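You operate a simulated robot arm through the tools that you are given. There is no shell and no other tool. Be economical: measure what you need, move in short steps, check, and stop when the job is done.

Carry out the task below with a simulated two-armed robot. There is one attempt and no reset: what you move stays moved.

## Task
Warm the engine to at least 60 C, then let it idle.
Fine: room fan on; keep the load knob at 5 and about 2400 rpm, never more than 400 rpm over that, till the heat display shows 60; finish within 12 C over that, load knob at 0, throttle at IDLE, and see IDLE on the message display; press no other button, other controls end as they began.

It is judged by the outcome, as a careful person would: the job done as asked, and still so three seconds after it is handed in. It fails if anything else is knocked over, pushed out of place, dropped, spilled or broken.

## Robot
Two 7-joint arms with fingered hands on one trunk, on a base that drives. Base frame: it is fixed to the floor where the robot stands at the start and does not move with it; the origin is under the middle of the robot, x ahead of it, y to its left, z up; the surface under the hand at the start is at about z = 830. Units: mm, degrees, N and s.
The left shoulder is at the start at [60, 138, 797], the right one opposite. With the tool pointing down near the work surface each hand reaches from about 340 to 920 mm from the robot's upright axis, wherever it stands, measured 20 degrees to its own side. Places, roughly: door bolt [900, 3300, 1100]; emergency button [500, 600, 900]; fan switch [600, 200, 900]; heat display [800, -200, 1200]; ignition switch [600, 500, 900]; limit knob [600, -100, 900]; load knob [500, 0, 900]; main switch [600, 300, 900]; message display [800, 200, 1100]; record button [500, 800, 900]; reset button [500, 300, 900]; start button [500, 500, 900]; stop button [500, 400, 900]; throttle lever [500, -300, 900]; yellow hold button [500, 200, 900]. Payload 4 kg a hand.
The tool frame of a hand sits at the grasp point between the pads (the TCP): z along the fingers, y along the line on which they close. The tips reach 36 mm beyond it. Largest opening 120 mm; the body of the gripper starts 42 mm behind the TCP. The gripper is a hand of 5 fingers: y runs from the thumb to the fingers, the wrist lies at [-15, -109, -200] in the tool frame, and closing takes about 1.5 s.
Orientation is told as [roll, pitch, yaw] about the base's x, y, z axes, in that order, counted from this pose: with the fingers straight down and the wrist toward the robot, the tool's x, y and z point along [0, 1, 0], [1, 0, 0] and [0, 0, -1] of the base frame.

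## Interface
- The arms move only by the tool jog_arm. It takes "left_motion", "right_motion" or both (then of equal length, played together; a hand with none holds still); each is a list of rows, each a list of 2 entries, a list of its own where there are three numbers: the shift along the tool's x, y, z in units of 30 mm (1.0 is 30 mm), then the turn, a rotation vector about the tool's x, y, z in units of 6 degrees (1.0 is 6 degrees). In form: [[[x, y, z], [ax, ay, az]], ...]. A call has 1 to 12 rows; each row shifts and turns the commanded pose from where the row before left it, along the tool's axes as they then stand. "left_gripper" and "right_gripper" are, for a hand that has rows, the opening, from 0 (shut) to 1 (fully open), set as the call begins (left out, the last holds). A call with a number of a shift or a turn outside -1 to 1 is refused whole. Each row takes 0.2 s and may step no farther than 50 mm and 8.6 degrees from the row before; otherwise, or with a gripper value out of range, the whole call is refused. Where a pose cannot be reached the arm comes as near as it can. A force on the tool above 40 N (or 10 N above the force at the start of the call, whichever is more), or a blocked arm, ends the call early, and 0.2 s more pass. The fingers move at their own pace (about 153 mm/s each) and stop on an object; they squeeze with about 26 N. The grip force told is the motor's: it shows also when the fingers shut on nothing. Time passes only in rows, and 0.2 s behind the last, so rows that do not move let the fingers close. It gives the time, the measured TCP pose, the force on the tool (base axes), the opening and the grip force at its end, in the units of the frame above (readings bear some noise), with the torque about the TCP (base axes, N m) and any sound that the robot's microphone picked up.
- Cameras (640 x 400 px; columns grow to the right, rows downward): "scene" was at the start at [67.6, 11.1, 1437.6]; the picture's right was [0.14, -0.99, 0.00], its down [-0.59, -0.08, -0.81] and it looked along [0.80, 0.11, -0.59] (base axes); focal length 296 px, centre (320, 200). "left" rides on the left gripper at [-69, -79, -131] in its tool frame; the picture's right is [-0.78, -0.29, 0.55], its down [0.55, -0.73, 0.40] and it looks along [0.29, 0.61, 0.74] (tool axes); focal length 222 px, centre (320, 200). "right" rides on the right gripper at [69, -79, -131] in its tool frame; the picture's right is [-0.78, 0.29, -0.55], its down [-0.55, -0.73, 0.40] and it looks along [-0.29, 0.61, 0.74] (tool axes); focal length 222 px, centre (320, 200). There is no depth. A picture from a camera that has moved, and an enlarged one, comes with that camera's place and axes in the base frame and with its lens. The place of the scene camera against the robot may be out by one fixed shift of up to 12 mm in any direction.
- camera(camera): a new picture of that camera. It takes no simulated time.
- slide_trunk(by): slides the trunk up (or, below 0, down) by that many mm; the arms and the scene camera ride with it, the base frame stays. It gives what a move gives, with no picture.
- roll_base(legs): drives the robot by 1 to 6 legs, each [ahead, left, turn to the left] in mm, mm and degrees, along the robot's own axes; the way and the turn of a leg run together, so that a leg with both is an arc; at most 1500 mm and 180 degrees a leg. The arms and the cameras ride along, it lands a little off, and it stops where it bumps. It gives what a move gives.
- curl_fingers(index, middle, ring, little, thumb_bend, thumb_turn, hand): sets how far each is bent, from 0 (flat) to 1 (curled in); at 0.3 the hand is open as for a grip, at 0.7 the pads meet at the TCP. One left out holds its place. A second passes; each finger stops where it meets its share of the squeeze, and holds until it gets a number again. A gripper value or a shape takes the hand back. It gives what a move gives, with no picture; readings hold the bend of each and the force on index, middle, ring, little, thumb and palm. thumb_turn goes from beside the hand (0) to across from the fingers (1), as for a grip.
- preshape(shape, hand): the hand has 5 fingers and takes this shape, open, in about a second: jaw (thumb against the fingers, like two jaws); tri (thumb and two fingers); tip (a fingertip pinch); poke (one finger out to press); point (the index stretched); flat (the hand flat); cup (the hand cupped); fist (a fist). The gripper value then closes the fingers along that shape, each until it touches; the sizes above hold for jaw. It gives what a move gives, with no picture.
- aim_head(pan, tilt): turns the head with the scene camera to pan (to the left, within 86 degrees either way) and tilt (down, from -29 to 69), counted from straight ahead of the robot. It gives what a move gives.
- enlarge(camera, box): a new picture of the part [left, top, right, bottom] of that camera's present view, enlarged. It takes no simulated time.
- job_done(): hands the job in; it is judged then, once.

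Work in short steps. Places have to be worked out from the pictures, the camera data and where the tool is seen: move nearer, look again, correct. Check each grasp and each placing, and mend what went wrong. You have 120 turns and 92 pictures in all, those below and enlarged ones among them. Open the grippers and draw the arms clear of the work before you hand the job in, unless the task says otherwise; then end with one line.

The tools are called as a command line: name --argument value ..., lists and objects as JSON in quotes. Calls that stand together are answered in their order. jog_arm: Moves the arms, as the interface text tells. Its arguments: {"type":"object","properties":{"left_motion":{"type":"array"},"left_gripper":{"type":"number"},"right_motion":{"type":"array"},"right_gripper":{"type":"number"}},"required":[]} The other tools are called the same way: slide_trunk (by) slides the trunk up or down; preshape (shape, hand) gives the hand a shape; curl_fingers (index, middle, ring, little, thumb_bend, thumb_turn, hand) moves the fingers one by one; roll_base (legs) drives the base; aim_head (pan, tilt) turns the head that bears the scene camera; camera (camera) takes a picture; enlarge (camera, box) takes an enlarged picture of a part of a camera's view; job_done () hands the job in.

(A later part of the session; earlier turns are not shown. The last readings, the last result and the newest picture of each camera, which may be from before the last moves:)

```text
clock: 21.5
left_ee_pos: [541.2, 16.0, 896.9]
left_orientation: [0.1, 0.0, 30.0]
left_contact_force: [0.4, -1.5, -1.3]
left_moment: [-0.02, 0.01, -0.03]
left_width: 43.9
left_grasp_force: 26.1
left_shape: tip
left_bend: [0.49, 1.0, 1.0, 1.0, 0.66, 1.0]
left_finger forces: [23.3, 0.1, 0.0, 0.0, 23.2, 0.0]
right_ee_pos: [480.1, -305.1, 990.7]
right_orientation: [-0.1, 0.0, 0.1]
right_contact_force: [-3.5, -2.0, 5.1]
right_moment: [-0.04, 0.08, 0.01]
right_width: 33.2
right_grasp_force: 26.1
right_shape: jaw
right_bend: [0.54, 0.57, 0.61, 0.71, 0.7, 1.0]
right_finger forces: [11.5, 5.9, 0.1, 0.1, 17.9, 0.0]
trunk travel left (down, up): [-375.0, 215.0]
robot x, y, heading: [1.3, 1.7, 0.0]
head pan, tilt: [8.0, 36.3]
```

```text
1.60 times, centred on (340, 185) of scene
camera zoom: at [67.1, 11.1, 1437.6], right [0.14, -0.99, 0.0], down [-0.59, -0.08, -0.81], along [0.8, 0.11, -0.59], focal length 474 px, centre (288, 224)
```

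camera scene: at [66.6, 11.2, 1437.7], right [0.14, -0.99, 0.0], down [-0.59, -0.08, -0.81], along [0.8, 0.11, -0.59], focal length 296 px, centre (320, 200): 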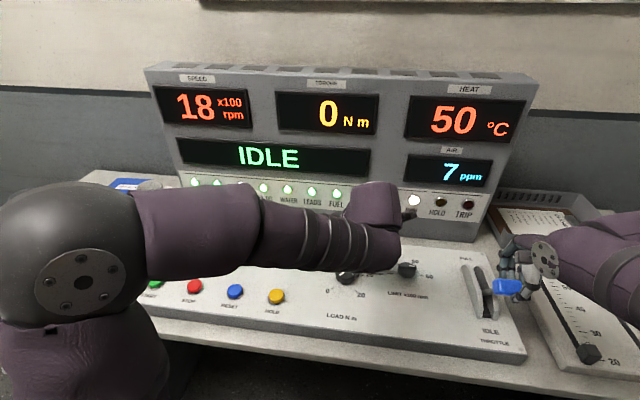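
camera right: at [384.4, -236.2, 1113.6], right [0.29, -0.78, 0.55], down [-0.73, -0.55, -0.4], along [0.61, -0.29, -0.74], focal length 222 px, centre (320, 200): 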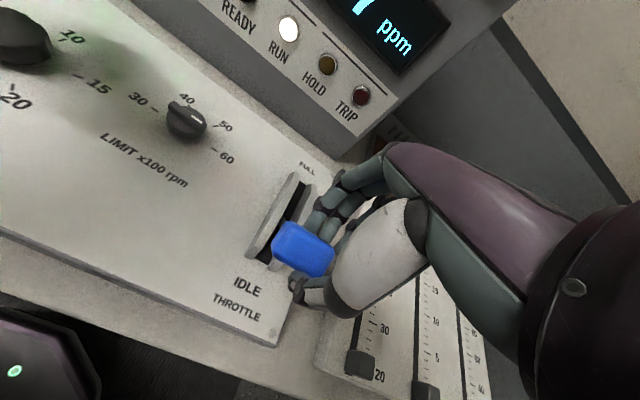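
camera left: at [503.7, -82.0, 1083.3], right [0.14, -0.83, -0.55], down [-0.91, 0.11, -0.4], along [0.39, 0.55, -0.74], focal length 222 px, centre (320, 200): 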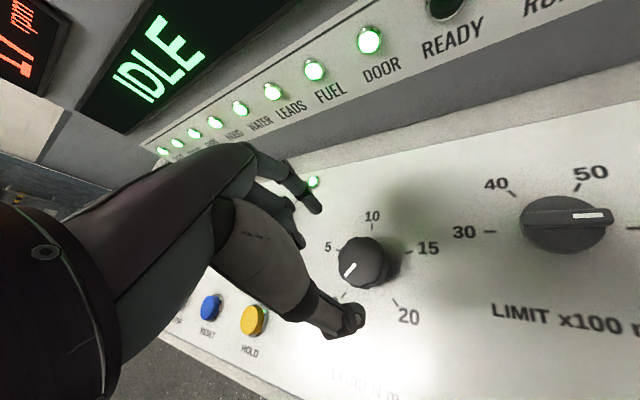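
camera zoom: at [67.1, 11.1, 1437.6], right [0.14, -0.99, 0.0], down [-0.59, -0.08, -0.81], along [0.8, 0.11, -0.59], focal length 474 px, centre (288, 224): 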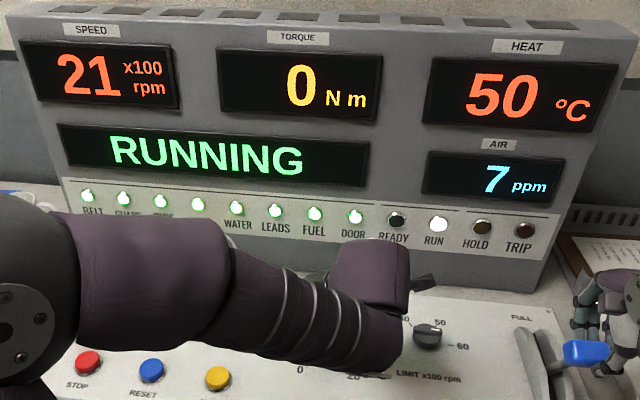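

Knob gripped and 2100 rpm. I turn the load knob clockwise about 36° and watch torque and speed.

jog_arm --left_motion '[[[0, 0, 0], [0, 0, 1]], [[0, 0, 0], [0, 0, 1]], [[0, 0, 0], [0, 0, 1]], [[0, 0, 0], [0, 0, 1]], [[0, 0, 0], [0, 0, 1]], [[0, 0, 0], [0, 0, 1]]]'

enlarge --camera "scene" --box '[140, 60, 540, 310]'

enlarge --camera "left" --box '[240, 140, 480, 350]'

```text
clock: 22.9
left_ee_pos: [539.8, 17.7, 896.1]
left_orientation: [0.1, 0.0, -6.1]
left_contact_force: [-3.3, 0.6, -2.0]
left_moment: [-0.01, 0.06, 0.02]
left_width: 43.5
left_grasp_force: 25.9
left_shape: tip
left_bend: [0.49, 1.0, 1.0, 1.0, 0.66, 1.0]
left_finger forces: [22.6, 0.0, 0.0, 0.0, 25.1, 0.0]
right_ee_pos: [478.3, -304.5, 990.9]
right_orientation: [0.0, 0.0, 0.0]
right_contact_force: [-3.4, -1.8, 5.0]
right_moment: [-0.03, 0.04, 0.0]
right_width: 33.2
right_grasp_force: 25.7
right_shape: jaw
right_bend: [0.54, 0.57, 0.61, 0.71, 0.7, 1.0]
right_finger forces: [12.0, 6.1, 0.0, 0.0, 18.1, 0.0]
trunk travel left (down, up): [-375.0, 215.0]
robot x, y, heading: [-0.1, -3.4, 0.0]
head pan, tilt: [8.0, 36.3]
```

```text
1.60 times, centred on (340, 185) of scene
camera zoom: at [66.9, 11.1, 1437.6], right [0.14, -0.99, 0.0], down [-0.59, -0.08, -0.81], along [0.8, 0.11, -0.59], focal length 474 px, centre (288, 224)
```

zoom: 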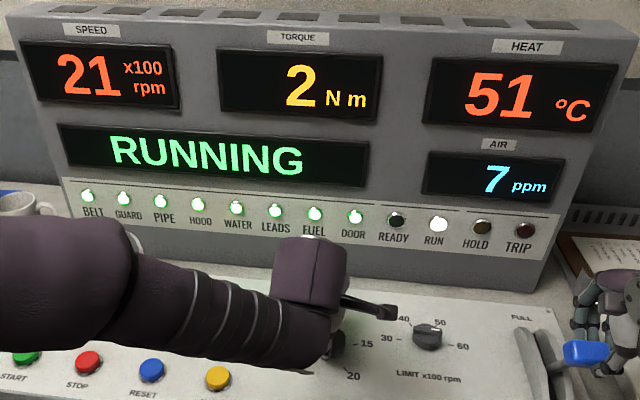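

```text
1.90 times, centred on (360, 245) of left
camera zoom: at [454.5, -44.6, 1027.5], right [-0.37, -0.75, -0.55], down [-0.67, 0.62, -0.4], along [0.64, 0.22, -0.74], focal length 423 px, centre (244, 114)
```

zoom: 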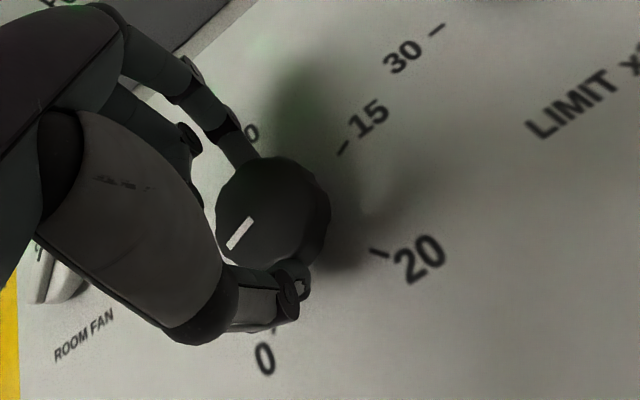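

Torque 2, speed still 2100. I turn 30° more and advance the throttle 4 mm.

jog_arm --left_motion '[[[0, 0, 0], [0, 0, 1]], [[0, 0, 0], [0, 0, 1]], [[0, 0, 0], [0, 0, 1]], [[0, 0, 0], [0, 0, 1]], [[0, 0, 0], [0, 0, 1]], [[0, 0, 0], [0, 0, 0]], [[0, 0, 0], [0, 0, 0]]]' --right_motion '[[[0, 0.13, -0.07], [0, 0, 0]], [[0, 0, 0], [0, 0, 0]], [[0, 0, 0], [0, 0, 0]], [[0, 0, 0], [0, 0, 0]], [[0, 0, 0], [0, 0, 0]], [[0, 0, 0], [0, 0, 0]], [[0, 0, 0], [0, 0, 0]]]'

enlarge --camera "scene" --box '[140, 60, 540, 310]'

enlarge --camera "left" --box '[240, 140, 480, 350]'

```text
clock: 24.5
left_ee_pos: [539.4, 17.2, 897.0]
left_orientation: [0.0, 0.1, -36.1]
left_contact_force: [-1.8, 1.9, -1.1]
left_moment: [0.06, 0.06, -0.01]
left_width: 43.6
left_grasp_force: 26.2
left_shape: tip
left_bend: [0.49, 1.0, 1.0, 1.0, 0.66, 1.0]
left_finger forces: [22.8, 0.0, 0.0, 0.0, 25.3, 0.0]
right_ee_pos: [483.3, -305.9, 994.8]
right_orientation: [0.0, 0.0, 0.0]
right_contact_force: [-3.9, -1.7, 2.6]
right_moment: [-0.08, 0.23, -0.02]
right_width: 32.8
right_grasp_force: 26.1
right_shape: jaw
right_bend: [0.54, 0.57, 0.61, 0.71, 0.7, 1.0]
right_finger forces: [9.9, 5.1, 0.0, 0.1, 17.3, 0.0]
trunk travel left (down, up): [-375.0, 215.0]
robot x, y, heading: [0.9, 0.9, 0.1]
head pan, tilt: [8.0, 36.3]
```

```text
1.60 times, centred on (340, 185) of scene
camera zoom: at [67.0, 11.2, 1437.7], right [0.14, -0.99, 0.0], down [-0.59, -0.08, -0.81], along [0.8, 0.11, -0.59], focal length 474 px, centre (288, 224)
```

zoom: 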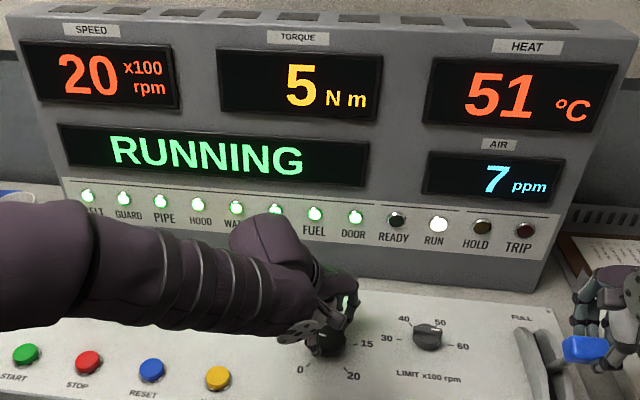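

```text
1.90 times, centred on (360, 245) of left
camera zoom: at [435.8, 6.4, 1027.4], right [-0.7, -0.46, -0.55], down [-0.27, 0.88, -0.4], along [0.66, -0.13, -0.74], focal length 423 px, centre (244, 114)
```

zoom: 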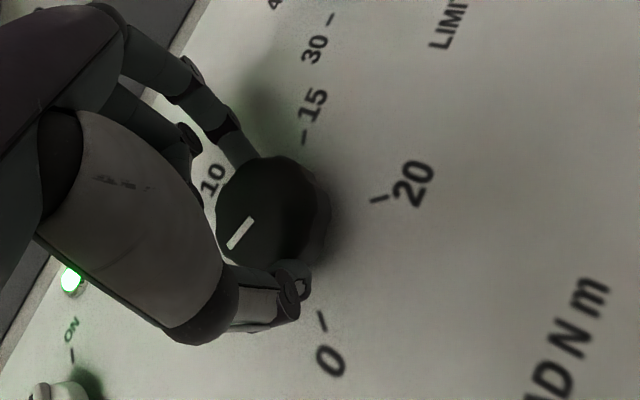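

Torque is 5. Speed has dropped to 2000, so I advance the throttle 7 mm and hold the knob where it is.

jog_arm --right_motion '[[[0, 0.12, -0.07], [0, 0, 0]], [[0, 0.12, -0.07], [0, 0, 0]], [[0, 0, 0], [0, 0, 0]], [[0, 0, 0], [0, 0, 0]], [[0, 0, 0], [0, 0, 0]], [[0, 0, 0], [0, 0, 0]]]'

enlarge --camera "scene" --box '[140, 60, 540, 310]'

```text
clock: 25.9
left_ee_pos: [539.3, 17.0, 897.0]
left_orientation: [0.0, 0.0, -36.0]
left_contact_force: [-1.3, 2.4, -0.4]
left_moment: [0.05, 0.05, 0.02]
left_width: 44.1
left_grasp_force: 25.7
left_shape: tip
left_bend: [0.49, 1.0, 1.0, 1.0, 0.66, 1.0]
left_finger forces: [22.9, 0.1, 0.1, 0.0, 25.6, 0.0]
right_ee_pos: [489.5, -305.7, 998.4]
right_orientation: [0.1, 0.0, 0.0]
right_contact_force: [-3.3, -0.5, 0.0]
right_moment: [-0.08, 0.25, -0.04]
right_width: 32.3
right_grasp_force: 25.9
right_shape: jaw
right_bend: [0.54, 0.57, 0.61, 0.71, 0.71, 1.0]
right_finger forces: [9.4, 5.0, 0.1, 0.0, 17.3, 0.0]
trunk travel left (down, up): [-375.0, 215.0]
robot x, y, heading: [-3.0, 0.6, -0.1]
head pan, tilt: [8.0, 36.3]
```

```text
1.60 times, centred on (340, 185) of scene
camera zoom: at [67.0, 11.1, 1437.6], right [0.14, -0.99, 0.0], down [-0.59, -0.08, -0.81], along [0.8, 0.11, -0.59], focal length 474 px, centre (288, 224)
```

zoom: 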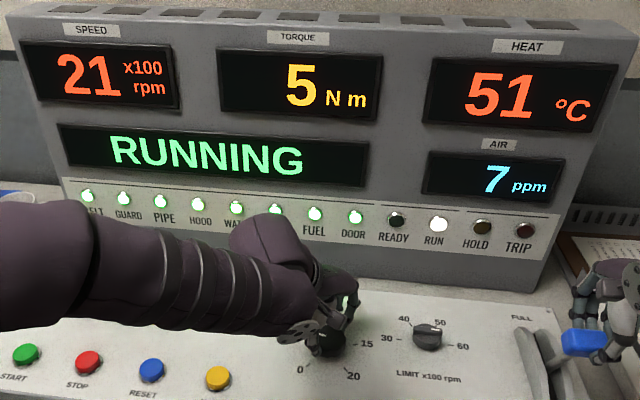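

2100 and climbing slowly; I add another 7 mm.

jog_arm --right_motion '[[[0, 0.12, -0.04], [0, 0, 0]], [[0, 0.12, -0.04], [0, 0, 0]], [[0, 0, 0], [0, 0, 0]], [[0, 0, 0], [0, 0, 0]], [[0, 0, 0], [0, 0, 0]], [[0, 0, 0], [0, 0, 0]], [[0, 0, 0], [0, 0, 0]]]'

enlarge --camera "scene" --box '[140, 60, 540, 310]'

```text
clock: 27.5
left_ee_pos: [540.3, 16.1, 897.0]
left_orientation: [0.0, 0.0, -36.0]
left_contact_force: [-1.0, 1.1, 1.1]
left_moment: [0.01, 0.04, 0.01]
left_width: 43.7
left_grasp_force: 26.0
left_shape: tip
left_bend: [0.49, 1.0, 1.0, 1.0, 0.66, 1.0]
left_finger forces: [23.2, 0.1, 0.0, 0.0, 25.2, 0.1]
right_ee_pos: [497.0, -304.8, 999.8]
right_orientation: [0.0, -0.1, 0.0]
right_contact_force: [-2.9, -2.1, 4.8]
right_moment: [-0.05, 0.26, -0.02]
right_width: 32.2
right_grasp_force: 25.9
right_shape: jaw
right_bend: [0.54, 0.57, 0.61, 0.71, 0.71, 1.0]
right_finger forces: [10.2, 5.5, 0.0, 0.0, 17.4, 0.0]
trunk travel left (down, up): [-375.0, 215.0]
robot x, y, heading: [-0.4, 2.3, 0.0]
head pan, tilt: [8.0, 36.3]
```

```text
1.60 times, centred on (340, 185) of scene
camera zoom: at [66.9, 11.2, 1437.7], right [0.14, -0.99, 0.0], down [-0.59, -0.08, -0.81], along [0.8, 0.11, -0.59], focal length 474 px, centre (288, 224)
```

zoom: 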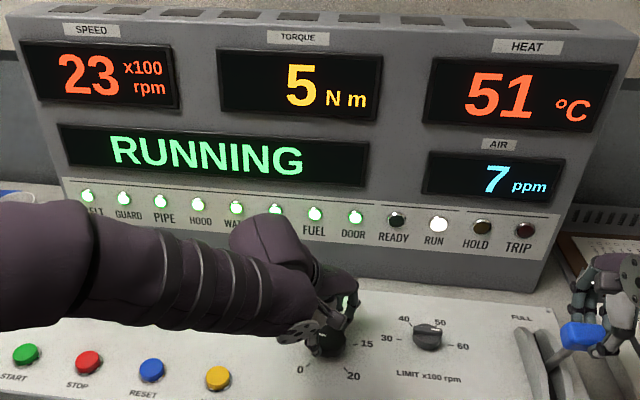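

2300; I add 2.5 mm and wait a little for it to settle.

jog_arm --right_motion '[[[0, 0.08, -0.03], [0, 0, 0]], [[0, 0, 0], [0, 0, 0]], [[0, 0, 0], [0, 0, 0]], [[0, 0, 0], [0, 0, 0]], [[0, 0, 0], [0, 0, 0]], [[0, 0, 0], [0, 0, 0]], [[0, 0, 0], [0, 0, 0]], [[0, 0, 0], [0, 0, 0]]]'

enlarge --camera "scene" --box '[140, 60, 540, 310]'

```text
clock: 29.3
left_ee_pos: [540.5, 16.4, 896.3]
left_orientation: [0.0, 0.0, -36.1]
left_contact_force: [-1.1, 1.6, 0.6]
left_moment: [0.04, -0.02, -0.03]
left_width: 43.8
left_grasp_force: 25.8
left_shape: tip
left_bend: [0.49, 1.0, 1.0, 1.0, 0.66, 1.0]
left_finger forces: [23.3, 0.0, 0.0, 0.0, 25.2, 0.1]
right_ee_pos: [498.5, -305.5, 1000.9]
right_orientation: [0.0, 0.1, 0.0]
right_contact_force: [-3.1, -1.6, 3.4]
right_moment: [-0.04, 0.31, -0.02]
right_width: 32.0
right_grasp_force: 26.2
right_shape: jaw
right_bend: [0.54, 0.57, 0.61, 0.71, 0.71, 1.0]
right_finger forces: [9.8, 5.3, 0.1, 0.0, 17.5, 0.0]
trunk travel left (down, up): [-375.0, 215.0]
robot x, y, heading: [-5.2, 0.9, -0.2]
head pan, tilt: [8.0, 36.3]
```

```text
1.60 times, centred on (340, 185) of scene
camera zoom: at [66.9, 11.2, 1437.7], right [0.14, -0.99, 0.0], down [-0.59, -0.08, -0.81], along [0.8, 0.11, -0.59], focal length 474 px, centre (288, 224)
```

zoom: 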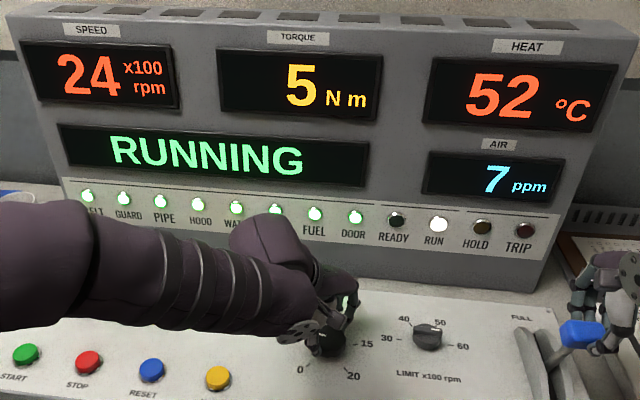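

2400. I hold still and check that it does not drift.

jog_arm --right_motion '[[[0, 0, 0], [0, 0, 0]], [[0, 0, 0], [0, 0, 0]], [[0, 0, 0], [0, 0, 0]], [[0, 0, 0], [0, 0, 0]], [[0, 0, 0], [0, 0, 0]], [[0, 0, 0], [0, 0, 0]], [[0, 0, 0], [0, 0, 0]], [[0, 0, 0], [0, 0, 0]], [[0, 0, 0], [0, 0, 0]], [[0, 0, 0], [0, 0, 0]]]'

enlarge --camera "scene" --box '[140, 60, 540, 310]'

```text
clock: 31.5
left_ee_pos: [539.5, 17.1, 895.7]
left_orientation: [0.0, -0.1, -35.9]
left_contact_force: [-1.5, 1.9, -0.8]
left_moment: [0.05, 0.02, 0.01]
left_width: 44.1
left_grasp_force: 25.2
left_shape: tip
left_bend: [0.49, 1.0, 1.0, 1.0, 0.66, 1.0]
left_finger forces: [23.4, 0.0, 0.0, 0.0, 25.1, 0.0]
right_ee_pos: [499.9, -304.4, 1000.9]
right_orientation: [-0.1, 0.0, 0.0]
right_contact_force: [-2.8, -1.6, 4.5]
right_moment: [-0.03, 0.25, -0.01]
right_width: 31.9
right_grasp_force: 25.5
right_shape: jaw
right_bend: [0.54, 0.57, 0.61, 0.71, 0.72, 1.0]
right_finger forces: [10.4, 5.6, 0.0, 0.0, 17.5, 0.0]
trunk travel left (down, up): [-375.0, 215.0]
robot x, y, heading: [1.3, 3.2, 0.1]
head pan, tilt: [8.0, 36.3]
```

```text
1.60 times, centred on (340, 185) of scene
camera zoom: at [66.9, 11.2, 1437.7], right [0.14, -0.99, 0.0], down [-0.59, -0.08, -0.81], along [0.8, 0.11, -0.59], focal length 474 px, centre (288, 224)
```

zoom: 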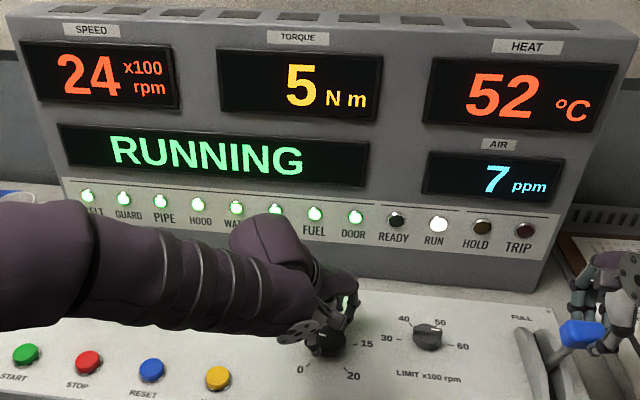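

Steady at 2400, load 5. I wait about 5 s.

jog_arm --right_motion '[[[0, 0, 0], [0, 0, 0]], [[0, 0, 0], [0, 0, 0]], [[0, 0, 0], [0, 0, 0]], [[0, 0, 0], [0, 0, 0]], [[0, 0, 0], [0, 0, 0]], [[0, 0, 0], [0, 0, 0]], [[0, 0, 0], [0, 0, 0]], [[0, 0, 0], [0, 0, 0]], [[0, 0, 0], [0, 0, 0]], [[0, 0, 0], [0, 0, 0]], [[0, 0, 0], [0, 0, 0]], [[0, 0, 0], [0, 0, 0]]]'

jog_arm --right_motion '[[[0, 0, 0], [0, 0, 0]], [[0, 0, 0], [0, 0, 0]], [[0, 0, 0], [0, 0, 0]], [[0, 0, 0], [0, 0, 0]], [[0, 0, 0], [0, 0, 0]], [[0, 0, 0], [0, 0, 0]], [[0, 0, 0], [0, 0, 0]], [[0, 0, 0], [0, 0, 0]], [[0, 0, 0], [0, 0, 0]], [[0, 0, 0], [0, 0, 0]], [[0, 0, 0], [0, 0, 0]], [[0, 0, 0], [0, 0, 0]]]'

enlarge --camera "scene" --box '[140, 60, 540, 310]'

```text
clock: 34.1
left_ee_pos: [539.9, 15.9, 896.7]
left_orientation: [0.0, 0.0, -36.1]
left_contact_force: [-1.0, 0.4, 0.2]
left_moment: [0.05, 0.08, -0.01]
left_width: 44.0
left_grasp_force: 26.1
left_shape: tip
left_bend: [0.49, 1.0, 1.0, 1.0, 0.66, 1.0]
left_finger forces: [23.4, 0.0, 0.1, 0.0, 25.1, 0.0]
right_ee_pos: [498.1, -305.1, 1001.2]
right_orientation: [-0.1, 0.1, 0.0]
right_contact_force: [-3.1, -2.4, 4.6]
right_moment: [-0.05, 0.29, -0.01]
right_width: 32.3
right_grasp_force: 26.1
right_shape: jaw
right_bend: [0.54, 0.57, 0.61, 0.71, 0.71, 1.0]
right_finger forces: [10.3, 5.6, 0.0, 0.0, 17.4, 0.0]
trunk travel left (down, up): [-375.0, 215.0]
robot x, y, heading: [-3.4, -0.6, 0.1]
head pan, tilt: [8.0, 36.3]
```

```text
clock: 36.7
left_ee_pos: [539.3, 17.4, 895.7]
left_orientation: [0.0, 0.0, -36.0]
left_contact_force: [-1.0, 0.9, -0.8]
left_moment: [0.05, 0.04, -0.03]
left_width: 43.7
left_grasp_force: 26.4
left_shape: tip
left_bend: [0.49, 1.0, 1.0, 1.0, 0.66, 1.0]
left_finger forces: [23.3, 0.1, 0.0, 0.0, 25.2, 0.0]
right_ee_pos: [499.6, -305.1, 1000.2]
right_orientation: [0.0, -0.1, 0.0]
right_contact_force: [-3.5, -1.6, 4.3]
right_moment: [-0.04, 0.27, -0.02]
right_width: 32.1
right_grasp_force: 26.1
right_shape: jaw
right_bend: [0.54, 0.57, 0.61, 0.71, 0.71, 1.0]
right_finger forces: [10.3, 5.6, 0.0, 0.0, 17.5, 0.1]
trunk travel left (down, up): [-375.0, 215.0]
robot x, y, heading: [-1.3, 3.1, -0.2]
head pan, tilt: [8.0, 36.3]
```

```text
1.60 times, centred on (340, 185) of scene
camera zoom: at [66.9, 11.2, 1437.6], right [0.14, -0.99, 0.0], down [-0.59, -0.08, -0.81], along [0.8, 0.11, -0.59], focal length 474 px, centre (288, 224)
```

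zoom: 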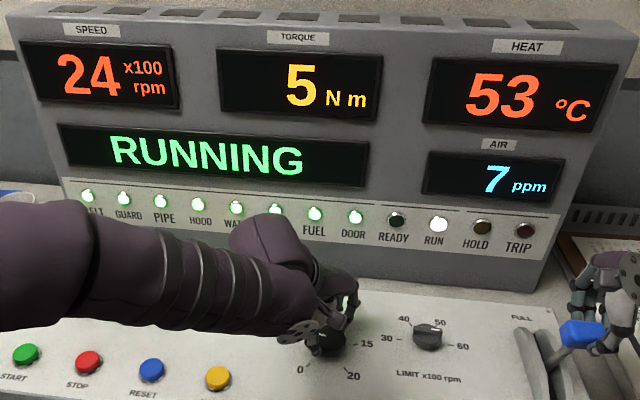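

Steady; heating about 1 °C per 6 s. I wait longer.

jog_arm --right_motion '[[[0, 0, 0], [0, 0, 0]], [[0, 0, 0], [0, 0, 0]], [[0, 0, 0], [0, 0, 0]], [[0, 0, 0], [0, 0, 0]], [[0, 0, 0], [0, 0, 0]], [[0, 0, 0], [0, 0, 0]], [[0, 0, 0], [0, 0, 0]], [[0, 0, 0], [0, 0, 0]], [[0, 0, 0], [0, 0, 0]], [[0, 0, 0], [0, 0, 0]], [[0, 0, 0], [0, 0, 0]], [[0, 0, 0], [0, 0, 0]]]'

jog_arm --right_motion '[[[0, 0, 0], [0, 0, 0]], [[0, 0, 0], [0, 0, 0]], [[0, 0, 0], [0, 0, 0]], [[0, 0, 0], [0, 0, 0]], [[0, 0, 0], [0, 0, 0]], [[0, 0, 0], [0, 0, 0]], [[0, 0, 0], [0, 0, 0]], [[0, 0, 0], [0, 0, 0]], [[0, 0, 0], [0, 0, 0]], [[0, 0, 0], [0, 0, 0]], [[0, 0, 0], [0, 0, 0]], [[0, 0, 0], [0, 0, 0]]]'

jog_arm --right_motion '[[[0, 0, 0], [0, 0, 0]], [[0, 0, 0], [0, 0, 0]], [[0, 0, 0], [0, 0, 0]], [[0, 0, 0], [0, 0, 0]], [[0, 0, 0], [0, 0, 0]], [[0, 0, 0], [0, 0, 0]], [[0, 0, 0], [0, 0, 0]], [[0, 0, 0], [0, 0, 0]], [[0, 0, 0], [0, 0, 0]], [[0, 0, 0], [0, 0, 0]], [[0, 0, 0], [0, 0, 0]], [[0, 0, 0], [0, 0, 0]]]'

enlarge --camera "scene" --box '[140, 60, 540, 310]'

```text
clock: 39.3
left_ee_pos: [541.0, 16.0, 896.2]
left_orientation: [0.0, 0.0, -36.0]
left_contact_force: [-1.1, 1.4, 0.9]
left_moment: [-0.02, 0.02, 0.0]
left_width: 43.8
left_grasp_force: 26.3
left_shape: tip
left_bend: [0.49, 1.0, 1.0, 1.0, 0.66, 1.0]
left_finger forces: [23.3, 0.0, 0.0, 0.0, 25.2, 0.0]
right_ee_pos: [499.5, -305.6, 1000.3]
right_orientation: [-0.1, 0.1, 0.0]
right_contact_force: [-2.7, -1.9, 3.7]
right_moment: [-0.08, 0.27, -0.02]
right_width: 32.3
right_grasp_force: 26.2
right_shape: jaw
right_bend: [0.54, 0.57, 0.61, 0.71, 0.71, 1.0]
right_finger forces: [10.3, 5.5, 0.0, 0.0, 17.5, 0.1]
trunk travel left (down, up): [-375.0, 215.0]
robot x, y, heading: [-0.9, 0.3, -0.2]
head pan, tilt: [8.0, 36.3]
```

```text
clock: 41.9
left_ee_pos: [540.8, 17.2, 896.6]
left_orientation: [0.0, 0.0, -36.1]
left_contact_force: [-1.2, 1.7, -0.2]
left_moment: [0.03, 0.05, 0.04]
left_width: 44.1
left_grasp_force: 25.3
left_shape: tip
left_bend: [0.49, 1.0, 1.0, 1.0, 0.66, 1.0]
left_finger forces: [23.5, 0.0, 0.0, 0.1, 25.0, 0.0]
right_ee_pos: [500.6, -306.9, 1001.0]
right_orientation: [0.0, -0.1, 0.0]
right_contact_force: [-2.6, -2.2, 4.6]
right_moment: [-0.06, 0.27, -0.06]
right_width: 32.2
right_grasp_force: 26.0
right_shape: jaw
right_bend: [0.54, 0.57, 0.61, 0.71, 0.71, 1.0]
right_finger forces: [10.3, 5.6, 0.0, 0.0, 17.4, 0.0]
trunk travel left (down, up): [-375.0, 215.0]
robot x, y, heading: [-1.4, -1.1, 0.0]
head pan, tilt: [8.0, 36.3]
```

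```text
clock: 44.5
left_ee_pos: [540.2, 16.9, 896.5]
left_orientation: [0.1, 0.0, -36.0]
left_contact_force: [-0.8, 0.9, 0.4]
left_moment: [0.05, -0.01, -0.01]
left_width: 43.9
left_grasp_force: 26.4
left_shape: tip
left_bend: [0.49, 1.0, 1.0, 1.0, 0.66, 1.0]
left_finger forces: [23.4, 0.0, 0.0, 0.0, 25.0, 0.0]
right_ee_pos: [497.7, -305.5, 1001.0]
right_orientation: [0.0, 0.0, 0.0]
right_contact_force: [-3.4, -2.1, 3.5]
right_moment: [-0.07, 0.28, -0.04]
right_width: 31.9
right_grasp_force: 25.7
right_shape: jaw
right_bend: [0.54, 0.57, 0.61, 0.71, 0.71, 1.0]
right_finger forces: [10.4, 5.6, 0.0, 0.0, 17.6, 0.0]
trunk travel left (down, up): [-375.0, 215.0]
robot x, y, heading: [0.7, -0.8, -0.1]
head pan, tilt: [8.0, 36.3]
```

```text
1.60 times, centred on (340, 185) of scene
camera zoom: at [66.9, 11.2, 1437.6], right [0.14, -0.99, 0.0], down [-0.59, -0.08, -0.81], along [0.8, 0.11, -0.59], focal length 474 px, centre (288, 224)
```

zoom: 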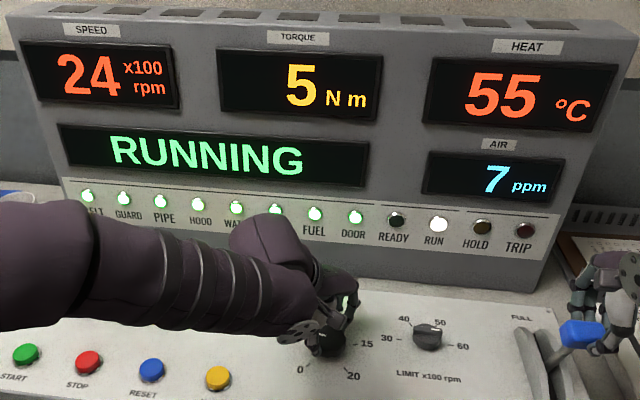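

55 °C with everything steady; I keep waiting about 10 s.

jog_arm --right_motion '[[[0, 0, 0], [0, 0, 0]], [[0, 0, 0], [0, 0, 0]], [[0, 0, 0], [0, 0, 0]], [[0, 0, 0], [0, 0, 0]], [[0, 0, 0], [0, 0, 0]], [[0, 0, 0], [0, 0, 0]], [[0, 0, 0], [0, 0, 0]], [[0, 0, 0], [0, 0, 0]], [[0, 0, 0], [0, 0, 0]], [[0, 0, 0], [0, 0, 0]], [[0, 0, 0], [0, 0, 0]], [[0, 0, 0], [0, 0, 0]]]'

jog_arm --right_motion '[[[0, 0, 0], [0, 0, 0]], [[0, 0, 0], [0, 0, 0]], [[0, 0, 0], [0, 0, 0]], [[0, 0, 0], [0, 0, 0]], [[0, 0, 0], [0, 0, 0]], [[0, 0, 0], [0, 0, 0]], [[0, 0, 0], [0, 0, 0]], [[0, 0, 0], [0, 0, 0]], [[0, 0, 0], [0, 0, 0]], [[0, 0, 0], [0, 0, 0]], [[0, 0, 0], [0, 0, 0]], [[0, 0, 0], [0, 0, 0]]]'

jog_arm --right_motion '[[[0, 0, 0], [0, 0, 0]], [[0, 0, 0], [0, 0, 0]], [[0, 0, 0], [0, 0, 0]], [[0, 0, 0], [0, 0, 0]], [[0, 0, 0], [0, 0, 0]], [[0, 0, 0], [0, 0, 0]], [[0, 0, 0], [0, 0, 0]], [[0, 0, 0], [0, 0, 0]], [[0, 0, 0], [0, 0, 0]], [[0, 0, 0], [0, 0, 0]], [[0, 0, 0], [0, 0, 0]], [[0, 0, 0], [0, 0, 0]]]'

jog_arm --right_motion '[[[0, 0, 0], [0, 0, 0]], [[0, 0, 0], [0, 0, 0]], [[0, 0, 0], [0, 0, 0]], [[0, 0, 0], [0, 0, 0]], [[0, 0, 0], [0, 0, 0]], [[0, 0, 0], [0, 0, 0]], [[0, 0, 0], [0, 0, 0]], [[0, 0, 0], [0, 0, 0]], [[0, 0, 0], [0, 0, 0]], [[0, 0, 0], [0, 0, 0]], [[0, 0, 0], [0, 0, 0]], [[0, 0, 0], [0, 0, 0]]]'

enlarge --camera "scene" --box '[140, 60, 540, 310]'

```text
clock: 47.1
left_ee_pos: [539.7, 16.9, 896.8]
left_orientation: [0.0, 0.1, -36.1]
left_contact_force: [-0.5, 1.2, 0.5]
left_moment: [0.0, 0.05, -0.02]
left_width: 43.8
left_grasp_force: 26.2
left_shape: tip
left_bend: [0.49, 1.0, 1.0, 1.0, 0.66, 1.0]
left_finger forces: [23.5, 0.0, 0.0, 0.0, 25.1, 0.0]
right_ee_pos: [499.6, -305.7, 1001.1]
right_orientation: [0.0, 0.0, 0.0]
right_contact_force: [-3.3, -1.0, 4.0]
right_moment: [-0.03, 0.25, -0.03]
right_width: 31.8
right_grasp_force: 25.7
right_shape: jaw
right_bend: [0.54, 0.57, 0.61, 0.71, 0.71, 1.0]
right_finger forces: [10.4, 5.6, 0.1, 0.0, 17.7, 0.0]
trunk travel left (down, up): [-375.0, 215.0]
robot x, y, heading: [0.2, 1.5, -0.0]
head pan, tilt: [8.0, 36.3]
```

```text
clock: 49.7
left_ee_pos: [539.4, 17.7, 897.9]
left_orientation: [0.1, 0.1, -36.0]
left_contact_force: [-1.0, 0.8, 0.3]
left_moment: [0.04, 0.04, 0.01]
left_width: 43.8
left_grasp_force: 25.2
left_shape: tip
left_bend: [0.49, 1.0, 1.0, 1.0, 0.66, 1.0]
left_finger forces: [23.4, 0.1, 0.0, 0.0, 25.1, 0.0]
right_ee_pos: [499.2, -305.7, 1001.2]
right_orientation: [0.0, 0.0, 0.0]
right_contact_force: [-2.9, -0.3, 4.9]
right_moment: [-0.06, 0.22, -0.02]
right_width: 32.4
right_grasp_force: 26.0
right_shape: jaw
right_bend: [0.54, 0.57, 0.61, 0.71, 0.71, 1.0]
right_finger forces: [10.4, 5.7, 0.1, 0.1, 17.6, 0.1]
trunk travel left (down, up): [-375.0, 215.0]
robot x, y, heading: [-1.9, 1.0, 0.2]
head pan, tilt: [8.0, 36.3]
```

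```text
clock: 52.3
left_ee_pos: [540.2, 15.1, 896.0]
left_orientation: [-0.1, 0.0, -35.9]
left_contact_force: [-2.0, 0.8, -0.7]
left_moment: [0.01, 0.05, 0.0]
left_width: 43.7
left_grasp_force: 25.9
left_shape: tip
left_bend: [0.49, 1.0, 1.0, 1.0, 0.66, 1.0]
left_finger forces: [23.4, 0.0, 0.1, 0.0, 25.2, 0.1]
right_ee_pos: [499.5, -305.4, 1002.0]
right_orientation: [0.0, 0.0, 0.0]
right_contact_force: [-2.9, -1.6, 4.9]
right_moment: [-0.03, 0.27, -0.04]
right_width: 32.1
right_grasp_force: 26.7
right_shape: jaw
right_bend: [0.54, 0.57, 0.61, 0.71, 0.71, 1.0]
right_finger forces: [10.4, 5.7, 0.1, 0.0, 17.7, 0.0]
trunk travel left (down, up): [-375.0, 215.0]
robot x, y, heading: [2.9, -0.1, 0.2]
head pan, tilt: [8.0, 36.3]
```

```text
clock: 54.9
left_ee_pos: [540.7, 15.2, 897.0]
left_orientation: [0.0, 0.0, -36.0]
left_contact_force: [-0.6, 1.7, 0.2]
left_moment: [0.06, 0.03, 0.03]
left_width: 43.6
left_grasp_force: 25.7
left_shape: tip
left_bend: [0.49, 1.0, 1.0, 1.0, 0.66, 1.0]
left_finger forces: [23.4, 0.0, 0.0, 0.1, 25.0, 0.1]
right_ee_pos: [499.6, -304.6, 1000.9]
right_orientation: [0.0, -0.1, 0.0]
right_contact_force: [-3.2, -1.1, 3.4]
right_moment: [-0.04, 0.23, -0.04]
right_width: 32.3
right_grasp_force: 26.3
right_shape: jaw
right_bend: [0.54, 0.57, 0.61, 0.71, 0.71, 1.0]
right_finger forces: [10.5, 5.7, 0.0, 0.1, 17.6, 0.0]
trunk travel left (down, up): [-375.0, 215.0]
robot x, y, heading: [1.0, -0.3, 0.1]
head pan, tilt: [8.0, 36.3]
```

```text
1.60 times, centred on (340, 185) of scene
camera zoom: at [66.9, 11.2, 1437.6], right [0.14, -0.99, 0.0], down [-0.59, -0.08, -0.81], along [0.8, 0.11, -0.59], focal length 474 px, centre (288, 224)
```

zoom: 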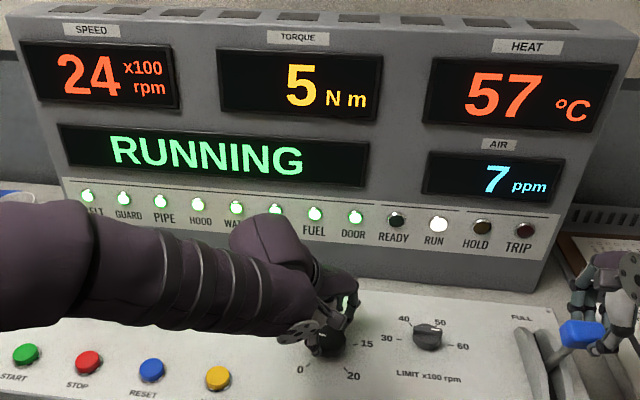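

57 °C; another 13 s or so should bring it near 60. I also keep watching the speed.

jog_arm --right_motion '[[[0, 0, 0], [0, 0, 0]], [[0, 0, 0], [0, 0, 0]], [[0, 0, 0], [0, 0, 0]], [[0, 0, 0], [0, 0, 0]], [[0, 0, 0], [0, 0, 0]], [[0, 0, 0], [0, 0, 0]], [[0, 0, 0], [0, 0, 0]], [[0, 0, 0], [0, 0, 0]], [[0, 0, 0], [0, 0, 0]], [[0, 0, 0], [0, 0, 0]], [[0, 0, 0], [0, 0, 0]], [[0, 0, 0], [0, 0, 0]]]'

jog_arm --right_motion '[[[0, 0, 0], [0, 0, 0]], [[0, 0, 0], [0, 0, 0]], [[0, 0, 0], [0, 0, 0]], [[0, 0, 0], [0, 0, 0]], [[0, 0, 0], [0, 0, 0]], [[0, 0, 0], [0, 0, 0]], [[0, 0, 0], [0, 0, 0]], [[0, 0, 0], [0, 0, 0]], [[0, 0, 0], [0, 0, 0]], [[0, 0, 0], [0, 0, 0]], [[0, 0, 0], [0, 0, 0]], [[0, 0, 0], [0, 0, 0]]]'

jog_arm --right_motion '[[[0, 0, 0], [0, 0, 0]], [[0, 0, 0], [0, 0, 0]], [[0, 0, 0], [0, 0, 0]], [[0, 0, 0], [0, 0, 0]], [[0, 0, 0], [0, 0, 0]], [[0, 0, 0], [0, 0, 0]], [[0, 0, 0], [0, 0, 0]], [[0, 0, 0], [0, 0, 0]], [[0, 0, 0], [0, 0, 0]], [[0, 0, 0], [0, 0, 0]], [[0, 0, 0], [0, 0, 0]], [[0, 0, 0], [0, 0, 0]]]'

jog_arm --right_motion '[[[0, 0, 0], [0, 0, 0]], [[0, 0, 0], [0, 0, 0]], [[0, 0, 0], [0, 0, 0]], [[0, 0, 0], [0, 0, 0]], [[0, 0, 0], [0, 0, 0]], [[0, 0, 0], [0, 0, 0]], [[0, 0, 0], [0, 0, 0]], [[0, 0, 0], [0, 0, 0]], [[0, 0, 0], [0, 0, 0]], [[0, 0, 0], [0, 0, 0]], [[0, 0, 0], [0, 0, 0]], [[0, 0, 0], [0, 0, 0]]]'

jog_arm --right_motion '[[[0, 0, 0], [0, 0, 0]], [[0, 0, 0], [0, 0, 0]], [[0, 0, 0], [0, 0, 0]], [[0, 0, 0], [0, 0, 0]], [[0, 0, 0], [0, 0, 0]], [[0, 0, 0], [0, 0, 0]], [[0, 0, 0], [0, 0, 0]], [[0, 0, 0], [0, 0, 0]], [[0, 0, 0], [0, 0, 0]], [[0, 0, 0], [0, 0, 0]], [[0, 0, 0], [0, 0, 0]], [[0, 0, 0], [0, 0, 0]]]'

enlarge --camera "scene" --box '[140, 60, 540, 310]'

```text
clock: 57.5
left_ee_pos: [539.1, 17.2, 896.9]
left_orientation: [0.0, -0.1, -36.1]
left_contact_force: [-1.1, 1.6, 0.3]
left_moment: [0.05, 0.04, -0.04]
left_width: 43.6
left_grasp_force: 25.9
left_shape: tip
left_bend: [0.49, 1.0, 1.0, 1.0, 0.66, 1.0]
left_finger forces: [23.4, 0.0, 0.0, 0.0, 25.1, 0.0]
right_ee_pos: [500.5, -306.5, 1000.7]
right_orientation: [0.0, 0.0, 0.0]
right_contact_force: [-2.8, 0.1, 3.7]
right_moment: [-0.06, 0.22, -0.02]
right_width: 32.2
right_grasp_force: 26.3
right_shape: jaw
right_bend: [0.54, 0.57, 0.61, 0.71, 0.71, 1.0]
right_finger forces: [10.5, 5.7, 0.1, 0.0, 17.6, 0.0]
trunk travel left (down, up): [-375.0, 215.0]
robot x, y, heading: [-0.3, -0.8, -0.2]
head pan, tilt: [8.0, 36.3]
```

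```text
clock: 60.1
left_ee_pos: [540.5, 17.7, 896.9]
left_orientation: [-0.1, -0.1, -35.9]
left_contact_force: [-1.2, 2.3, 0.2]
left_moment: [0.04, 0.03, 0.0]
left_width: 43.7
left_grasp_force: 26.5
left_shape: tip
left_bend: [0.49, 1.0, 1.0, 1.0, 0.66, 1.0]
left_finger forces: [23.5, 0.0, 0.0, 0.0, 25.1, 0.0]
right_ee_pos: [498.7, -304.6, 1001.1]
right_orientation: [0.0, 0.0, 0.0]
right_contact_force: [-3.3, -1.5, 4.8]
right_moment: [-0.06, 0.27, -0.01]
right_width: 32.1
right_grasp_force: 25.9
right_shape: jaw
right_bend: [0.54, 0.57, 0.61, 0.71, 0.71, 1.0]
right_finger forces: [10.5, 5.7, 0.0, 0.1, 17.7, 0.0]
trunk travel left (down, up): [-375.0, 215.0]
robot x, y, heading: [-1.6, -0.3, -0.1]
head pan, tilt: [8.0, 36.3]
```

```text
clock: 62.7
left_ee_pos: [540.1, 15.8, 897.1]
left_orientation: [0.0, -0.1, -35.9]
left_contact_force: [-1.4, 1.3, 0.8]
left_moment: [0.03, 0.02, -0.01]
left_width: 44.1
left_grasp_force: 25.4
left_shape: tip
left_bend: [0.49, 1.0, 1.0, 1.0, 0.66, 1.0]
left_finger forces: [23.5, 0.1, 0.0, 0.0, 25.1, 0.0]
right_ee_pos: [498.8, -305.2, 1001.3]
right_orientation: [0.1, 0.1, 0.0]
right_contact_force: [-3.3, -1.1, 3.7]
right_moment: [-0.04, 0.22, 0.0]
right_width: 32.1
right_grasp_force: 25.7
right_shape: jaw
right_bend: [0.54, 0.57, 0.61, 0.71, 0.71, 1.0]
right_finger forces: [10.6, 5.7, 0.1, 0.1, 17.7, 0.0]
trunk travel left (down, up): [-375.0, 215.0]
robot x, y, heading: [-2.4, -0.7, -0.3]
head pan, tilt: [8.0, 36.3]
```

```text
clock: 65.3
left_ee_pos: [539.9, 17.1, 896.4]
left_orientation: [0.0, 0.1, -36.0]
left_contact_force: [-1.6, 1.1, 0.1]
left_moment: [0.04, 0.08, -0.02]
left_width: 43.6
left_grasp_force: 25.8
left_shape: tip
left_bend: [0.49, 1.0, 1.0, 1.0, 0.66, 1.0]
left_finger forces: [23.3, 0.0, 0.1, 0.0, 25.1, 0.0]
right_ee_pos: [499.9, -305.0, 1001.3]
right_orientation: [0.0, 0.0, 0.0]
right_contact_force: [-3.3, -1.8, 4.2]
right_moment: [-0.07, 0.23, -0.03]
right_width: 32.1
right_grasp_force: 26.2
right_shape: jaw
right_bend: [0.54, 0.57, 0.61, 0.71, 0.71, 1.0]
right_finger forces: [10.5, 5.7, 0.0, 0.0, 17.8, 0.0]
trunk travel left (down, up): [-375.0, 215.0]
robot x, y, heading: [-0.4, -1.5, 0.2]
head pan, tilt: [8.0, 36.3]
```

```text
clock: 67.9
left_ee_pos: [538.9, 16.4, 896.3]
left_orientation: [0.0, 0.0, -36.0]
left_contact_force: [-0.5, 1.0, 1.1]
left_moment: [0.07, 0.04, 0.02]
left_width: 44.0
left_grasp_force: 26.1
left_shape: tip
left_bend: [0.49, 1.0, 1.0, 1.0, 0.66, 1.0]
left_finger forces: [23.4, 0.1, 0.0, 0.0, 25.1, 0.1]
right_ee_pos: [499.6, -304.3, 1000.5]
right_orientation: [0.0, 0.0, -0.1]
right_contact_force: [-3.2, -2.1, 4.4]
right_moment: [-0.06, 0.25, -0.03]
right_width: 32.0
right_grasp_force: 26.0
right_shape: jaw
right_bend: [0.54, 0.57, 0.61, 0.71, 0.71, 1.0]
right_finger forces: [10.6, 5.7, 0.1, 0.0, 17.7, 0.0]
trunk travel left (down, up): [-375.0, 215.0]
robot x, y, heading: [0.2, 1.9, 0.0]
head pan, tilt: [8.0, 36.3]
```

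```text
1.60 times, centred on (340, 185) of scene
camera zoom: at [66.9, 11.2, 1437.7], right [0.14, -0.99, 0.0], down [-0.59, -0.08, -0.81], along [0.8, 0.11, -0.59], focal length 474 px, centre (288, 224)
```

zoom: 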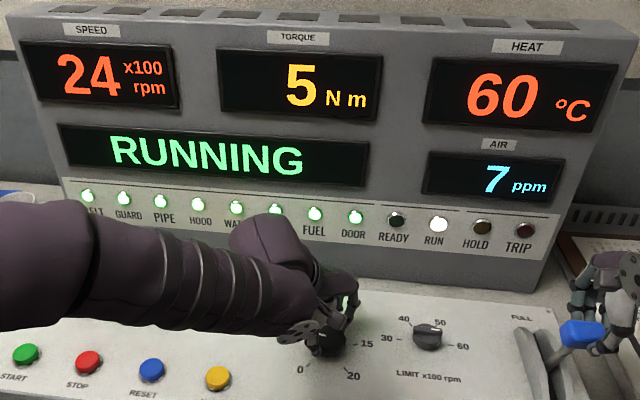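

The display shows 60. I hold about 10 s more for a margin over 60 before idling.

jog_arm --right_motion '[[[0, 0, 0], [0, 0, 0]], [[0, 0, 0], [0, 0, 0]], [[0, 0, 0], [0, 0, 0]], [[0, 0, 0], [0, 0, 0]], [[0, 0, 0], [0, 0, 0]], [[0, 0, 0], [0, 0, 0]], [[0, 0, 0], [0, 0, 0]], [[0, 0, 0], [0, 0, 0]], [[0, 0, 0], [0, 0, 0]], [[0, 0, 0], [0, 0, 0]], [[0, 0, 0], [0, 0, 0]], [[0, 0, 0], [0, 0, 0]]]'

jog_arm --right_motion '[[[0, 0, 0], [0, 0, 0]], [[0, 0, 0], [0, 0, 0]], [[0, 0, 0], [0, 0, 0]], [[0, 0, 0], [0, 0, 0]], [[0, 0, 0], [0, 0, 0]], [[0, 0, 0], [0, 0, 0]], [[0, 0, 0], [0, 0, 0]], [[0, 0, 0], [0, 0, 0]], [[0, 0, 0], [0, 0, 0]], [[0, 0, 0], [0, 0, 0]], [[0, 0, 0], [0, 0, 0]], [[0, 0, 0], [0, 0, 0]]]'

jog_arm --right_motion '[[[0, 0, 0], [0, 0, 0]], [[0, 0, 0], [0, 0, 0]], [[0, 0, 0], [0, 0, 0]], [[0, 0, 0], [0, 0, 0]], [[0, 0, 0], [0, 0, 0]], [[0, 0, 0], [0, 0, 0]], [[0, 0, 0], [0, 0, 0]], [[0, 0, 0], [0, 0, 0]], [[0, 0, 0], [0, 0, 0]], [[0, 0, 0], [0, 0, 0]], [[0, 0, 0], [0, 0, 0]], [[0, 0, 0], [0, 0, 0]]]'

jog_arm --right_motion '[[[0, 0, 0], [0, 0, 0]], [[0, 0, 0], [0, 0, 0]], [[0, 0, 0], [0, 0, 0]], [[0, 0, 0], [0, 0, 0]], [[0, 0, 0], [0, 0, 0]], [[0, 0, 0], [0, 0, 0]], [[0, 0, 0], [0, 0, 0]], [[0, 0, 0], [0, 0, 0]], [[0, 0, 0], [0, 0, 0]], [[0, 0, 0], [0, 0, 0]], [[0, 0, 0], [0, 0, 0]], [[0, 0, 0], [0, 0, 0]]]'

enlarge --camera "scene" --box '[140, 60, 540, 310]'

```text
clock: 70.5
left_ee_pos: [539.7, 16.0, 895.9]
left_orientation: [0.0, 0.0, -36.1]
left_contact_force: [-0.4, 0.8, 0.3]
left_moment: [0.01, 0.03, -0.01]
left_width: 43.8
left_grasp_force: 26.0
left_shape: tip
left_bend: [0.49, 1.0, 1.0, 1.0, 0.66, 1.0]
left_finger forces: [23.3, 0.0, 0.0, 0.1, 25.0, 0.0]
right_ee_pos: [499.3, -304.5, 1000.9]
right_orientation: [0.0, 0.0, -0.1]
right_contact_force: [-3.0, -1.5, 4.4]
right_moment: [-0.06, 0.23, -0.02]
right_width: 32.2
right_grasp_force: 26.4
right_shape: jaw
right_bend: [0.54, 0.57, 0.61, 0.71, 0.71, 1.0]
right_finger forces: [10.6, 5.9, 0.1, 0.1, 17.7, 0.1]
trunk travel left (down, up): [-375.0, 215.0]
robot x, y, heading: [1.3, 1.6, 0.1]
head pan, tilt: [8.0, 36.3]
```

```text
clock: 73.1
left_ee_pos: [539.3, 17.3, 897.2]
left_orientation: [0.0, 0.1, -36.1]
left_contact_force: [-1.0, 0.8, -0.4]
left_moment: [0.04, 0.06, 0.03]
left_width: 43.6
left_grasp_force: 26.4
left_shape: tip
left_bend: [0.49, 1.0, 1.0, 1.0, 0.66, 1.0]
left_finger forces: [23.4, 0.0, 0.1, 0.0, 25.1, 0.2]
right_ee_pos: [499.1, -304.6, 1000.6]
right_orientation: [0.0, 0.0, 0.0]
right_contact_force: [-1.7, -1.7, 4.3]
right_moment: [-0.05, 0.21, -0.03]
right_width: 32.3
right_grasp_force: 25.2
right_shape: jaw
right_bend: [0.54, 0.57, 0.61, 0.71, 0.71, 1.0]
right_finger forces: [10.6, 5.9, 0.1, 0.0, 17.7, 0.0]
trunk travel left (down, up): [-375.0, 215.0]
robot x, y, heading: [0.0, 1.5, -0.0]
head pan, tilt: [8.0, 36.3]
```

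```text
clock: 75.7
left_ee_pos: [539.5, 17.4, 898.0]
left_orientation: [0.0, 0.1, -36.0]
left_contact_force: [-0.5, 1.6, 0.5]
left_moment: [0.02, 0.09, -0.01]
left_width: 43.9
left_grasp_force: 26.4
left_shape: tip
left_bend: [0.49, 1.0, 1.0, 1.0, 0.66, 1.0]
left_finger forces: [23.3, 0.0, 0.0, 0.0, 25.2, 0.1]
right_ee_pos: [499.0, -305.8, 1001.7]
right_orientation: [0.1, 0.0, 0.0]
right_contact_force: [-2.2, -0.8, 5.0]
right_moment: [-0.04, 0.24, -0.02]
right_width: 32.3
right_grasp_force: 25.6
right_shape: jaw
right_bend: [0.54, 0.57, 0.61, 0.71, 0.71, 1.0]
right_finger forces: [10.6, 5.8, 0.0, 0.0, 17.8, 0.0]
trunk travel left (down, up): [-375.0, 215.0]
robot x, y, heading: [3.3, -4.4, -0.2]
head pan, tilt: [8.0, 36.3]
```

```text
clock: 78.3
left_ee_pos: [539.9, 16.9, 896.9]
left_orientation: [0.0, -0.1, -36.0]
left_contact_force: [-1.0, 1.2, 0.9]
left_moment: [0.02, 0.04, -0.02]
left_width: 43.8
left_grasp_force: 26.2
left_shape: tip
left_bend: [0.49, 1.0, 1.0, 1.0, 0.66, 1.0]
left_finger forces: [23.4, 0.0, 0.1, 0.0, 25.2, 0.0]
right_ee_pos: [499.3, -305.6, 1000.9]
right_orientation: [0.0, 0.0, 0.0]
right_contact_force: [-1.3, -1.2, 4.4]
right_moment: [-0.1, 0.24, -0.01]
right_width: 32.2
right_grasp_force: 25.7
right_shape: jaw
right_bend: [0.54, 0.57, 0.61, 0.71, 0.71, 1.0]
right_finger forces: [10.7, 5.9, 0.0, 0.0, 17.9, 0.0]
trunk travel left (down, up): [-375.0, 215.0]
robot x, y, heading: [-0.8, -2.6, -0.1]
head pan, tilt: [8.0, 36.3]
```

```text
1.60 times, centred on (340, 185) of scene
camera zoom: at [66.9, 11.2, 1437.7], right [0.14, -0.99, 0.0], down [-0.59, -0.08, -0.81], along [0.8, 0.11, -0.59], focal length 474 px, centre (288, 224)
```

zoom: 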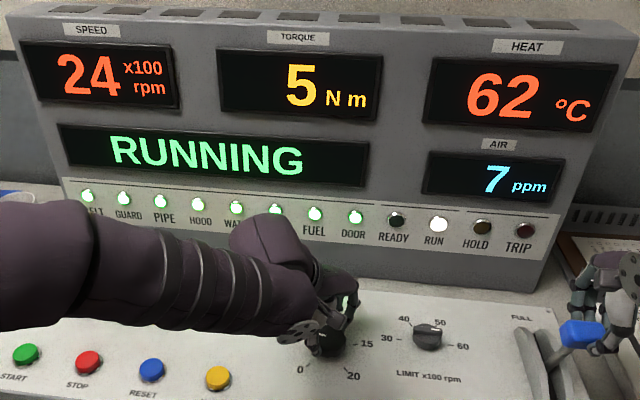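

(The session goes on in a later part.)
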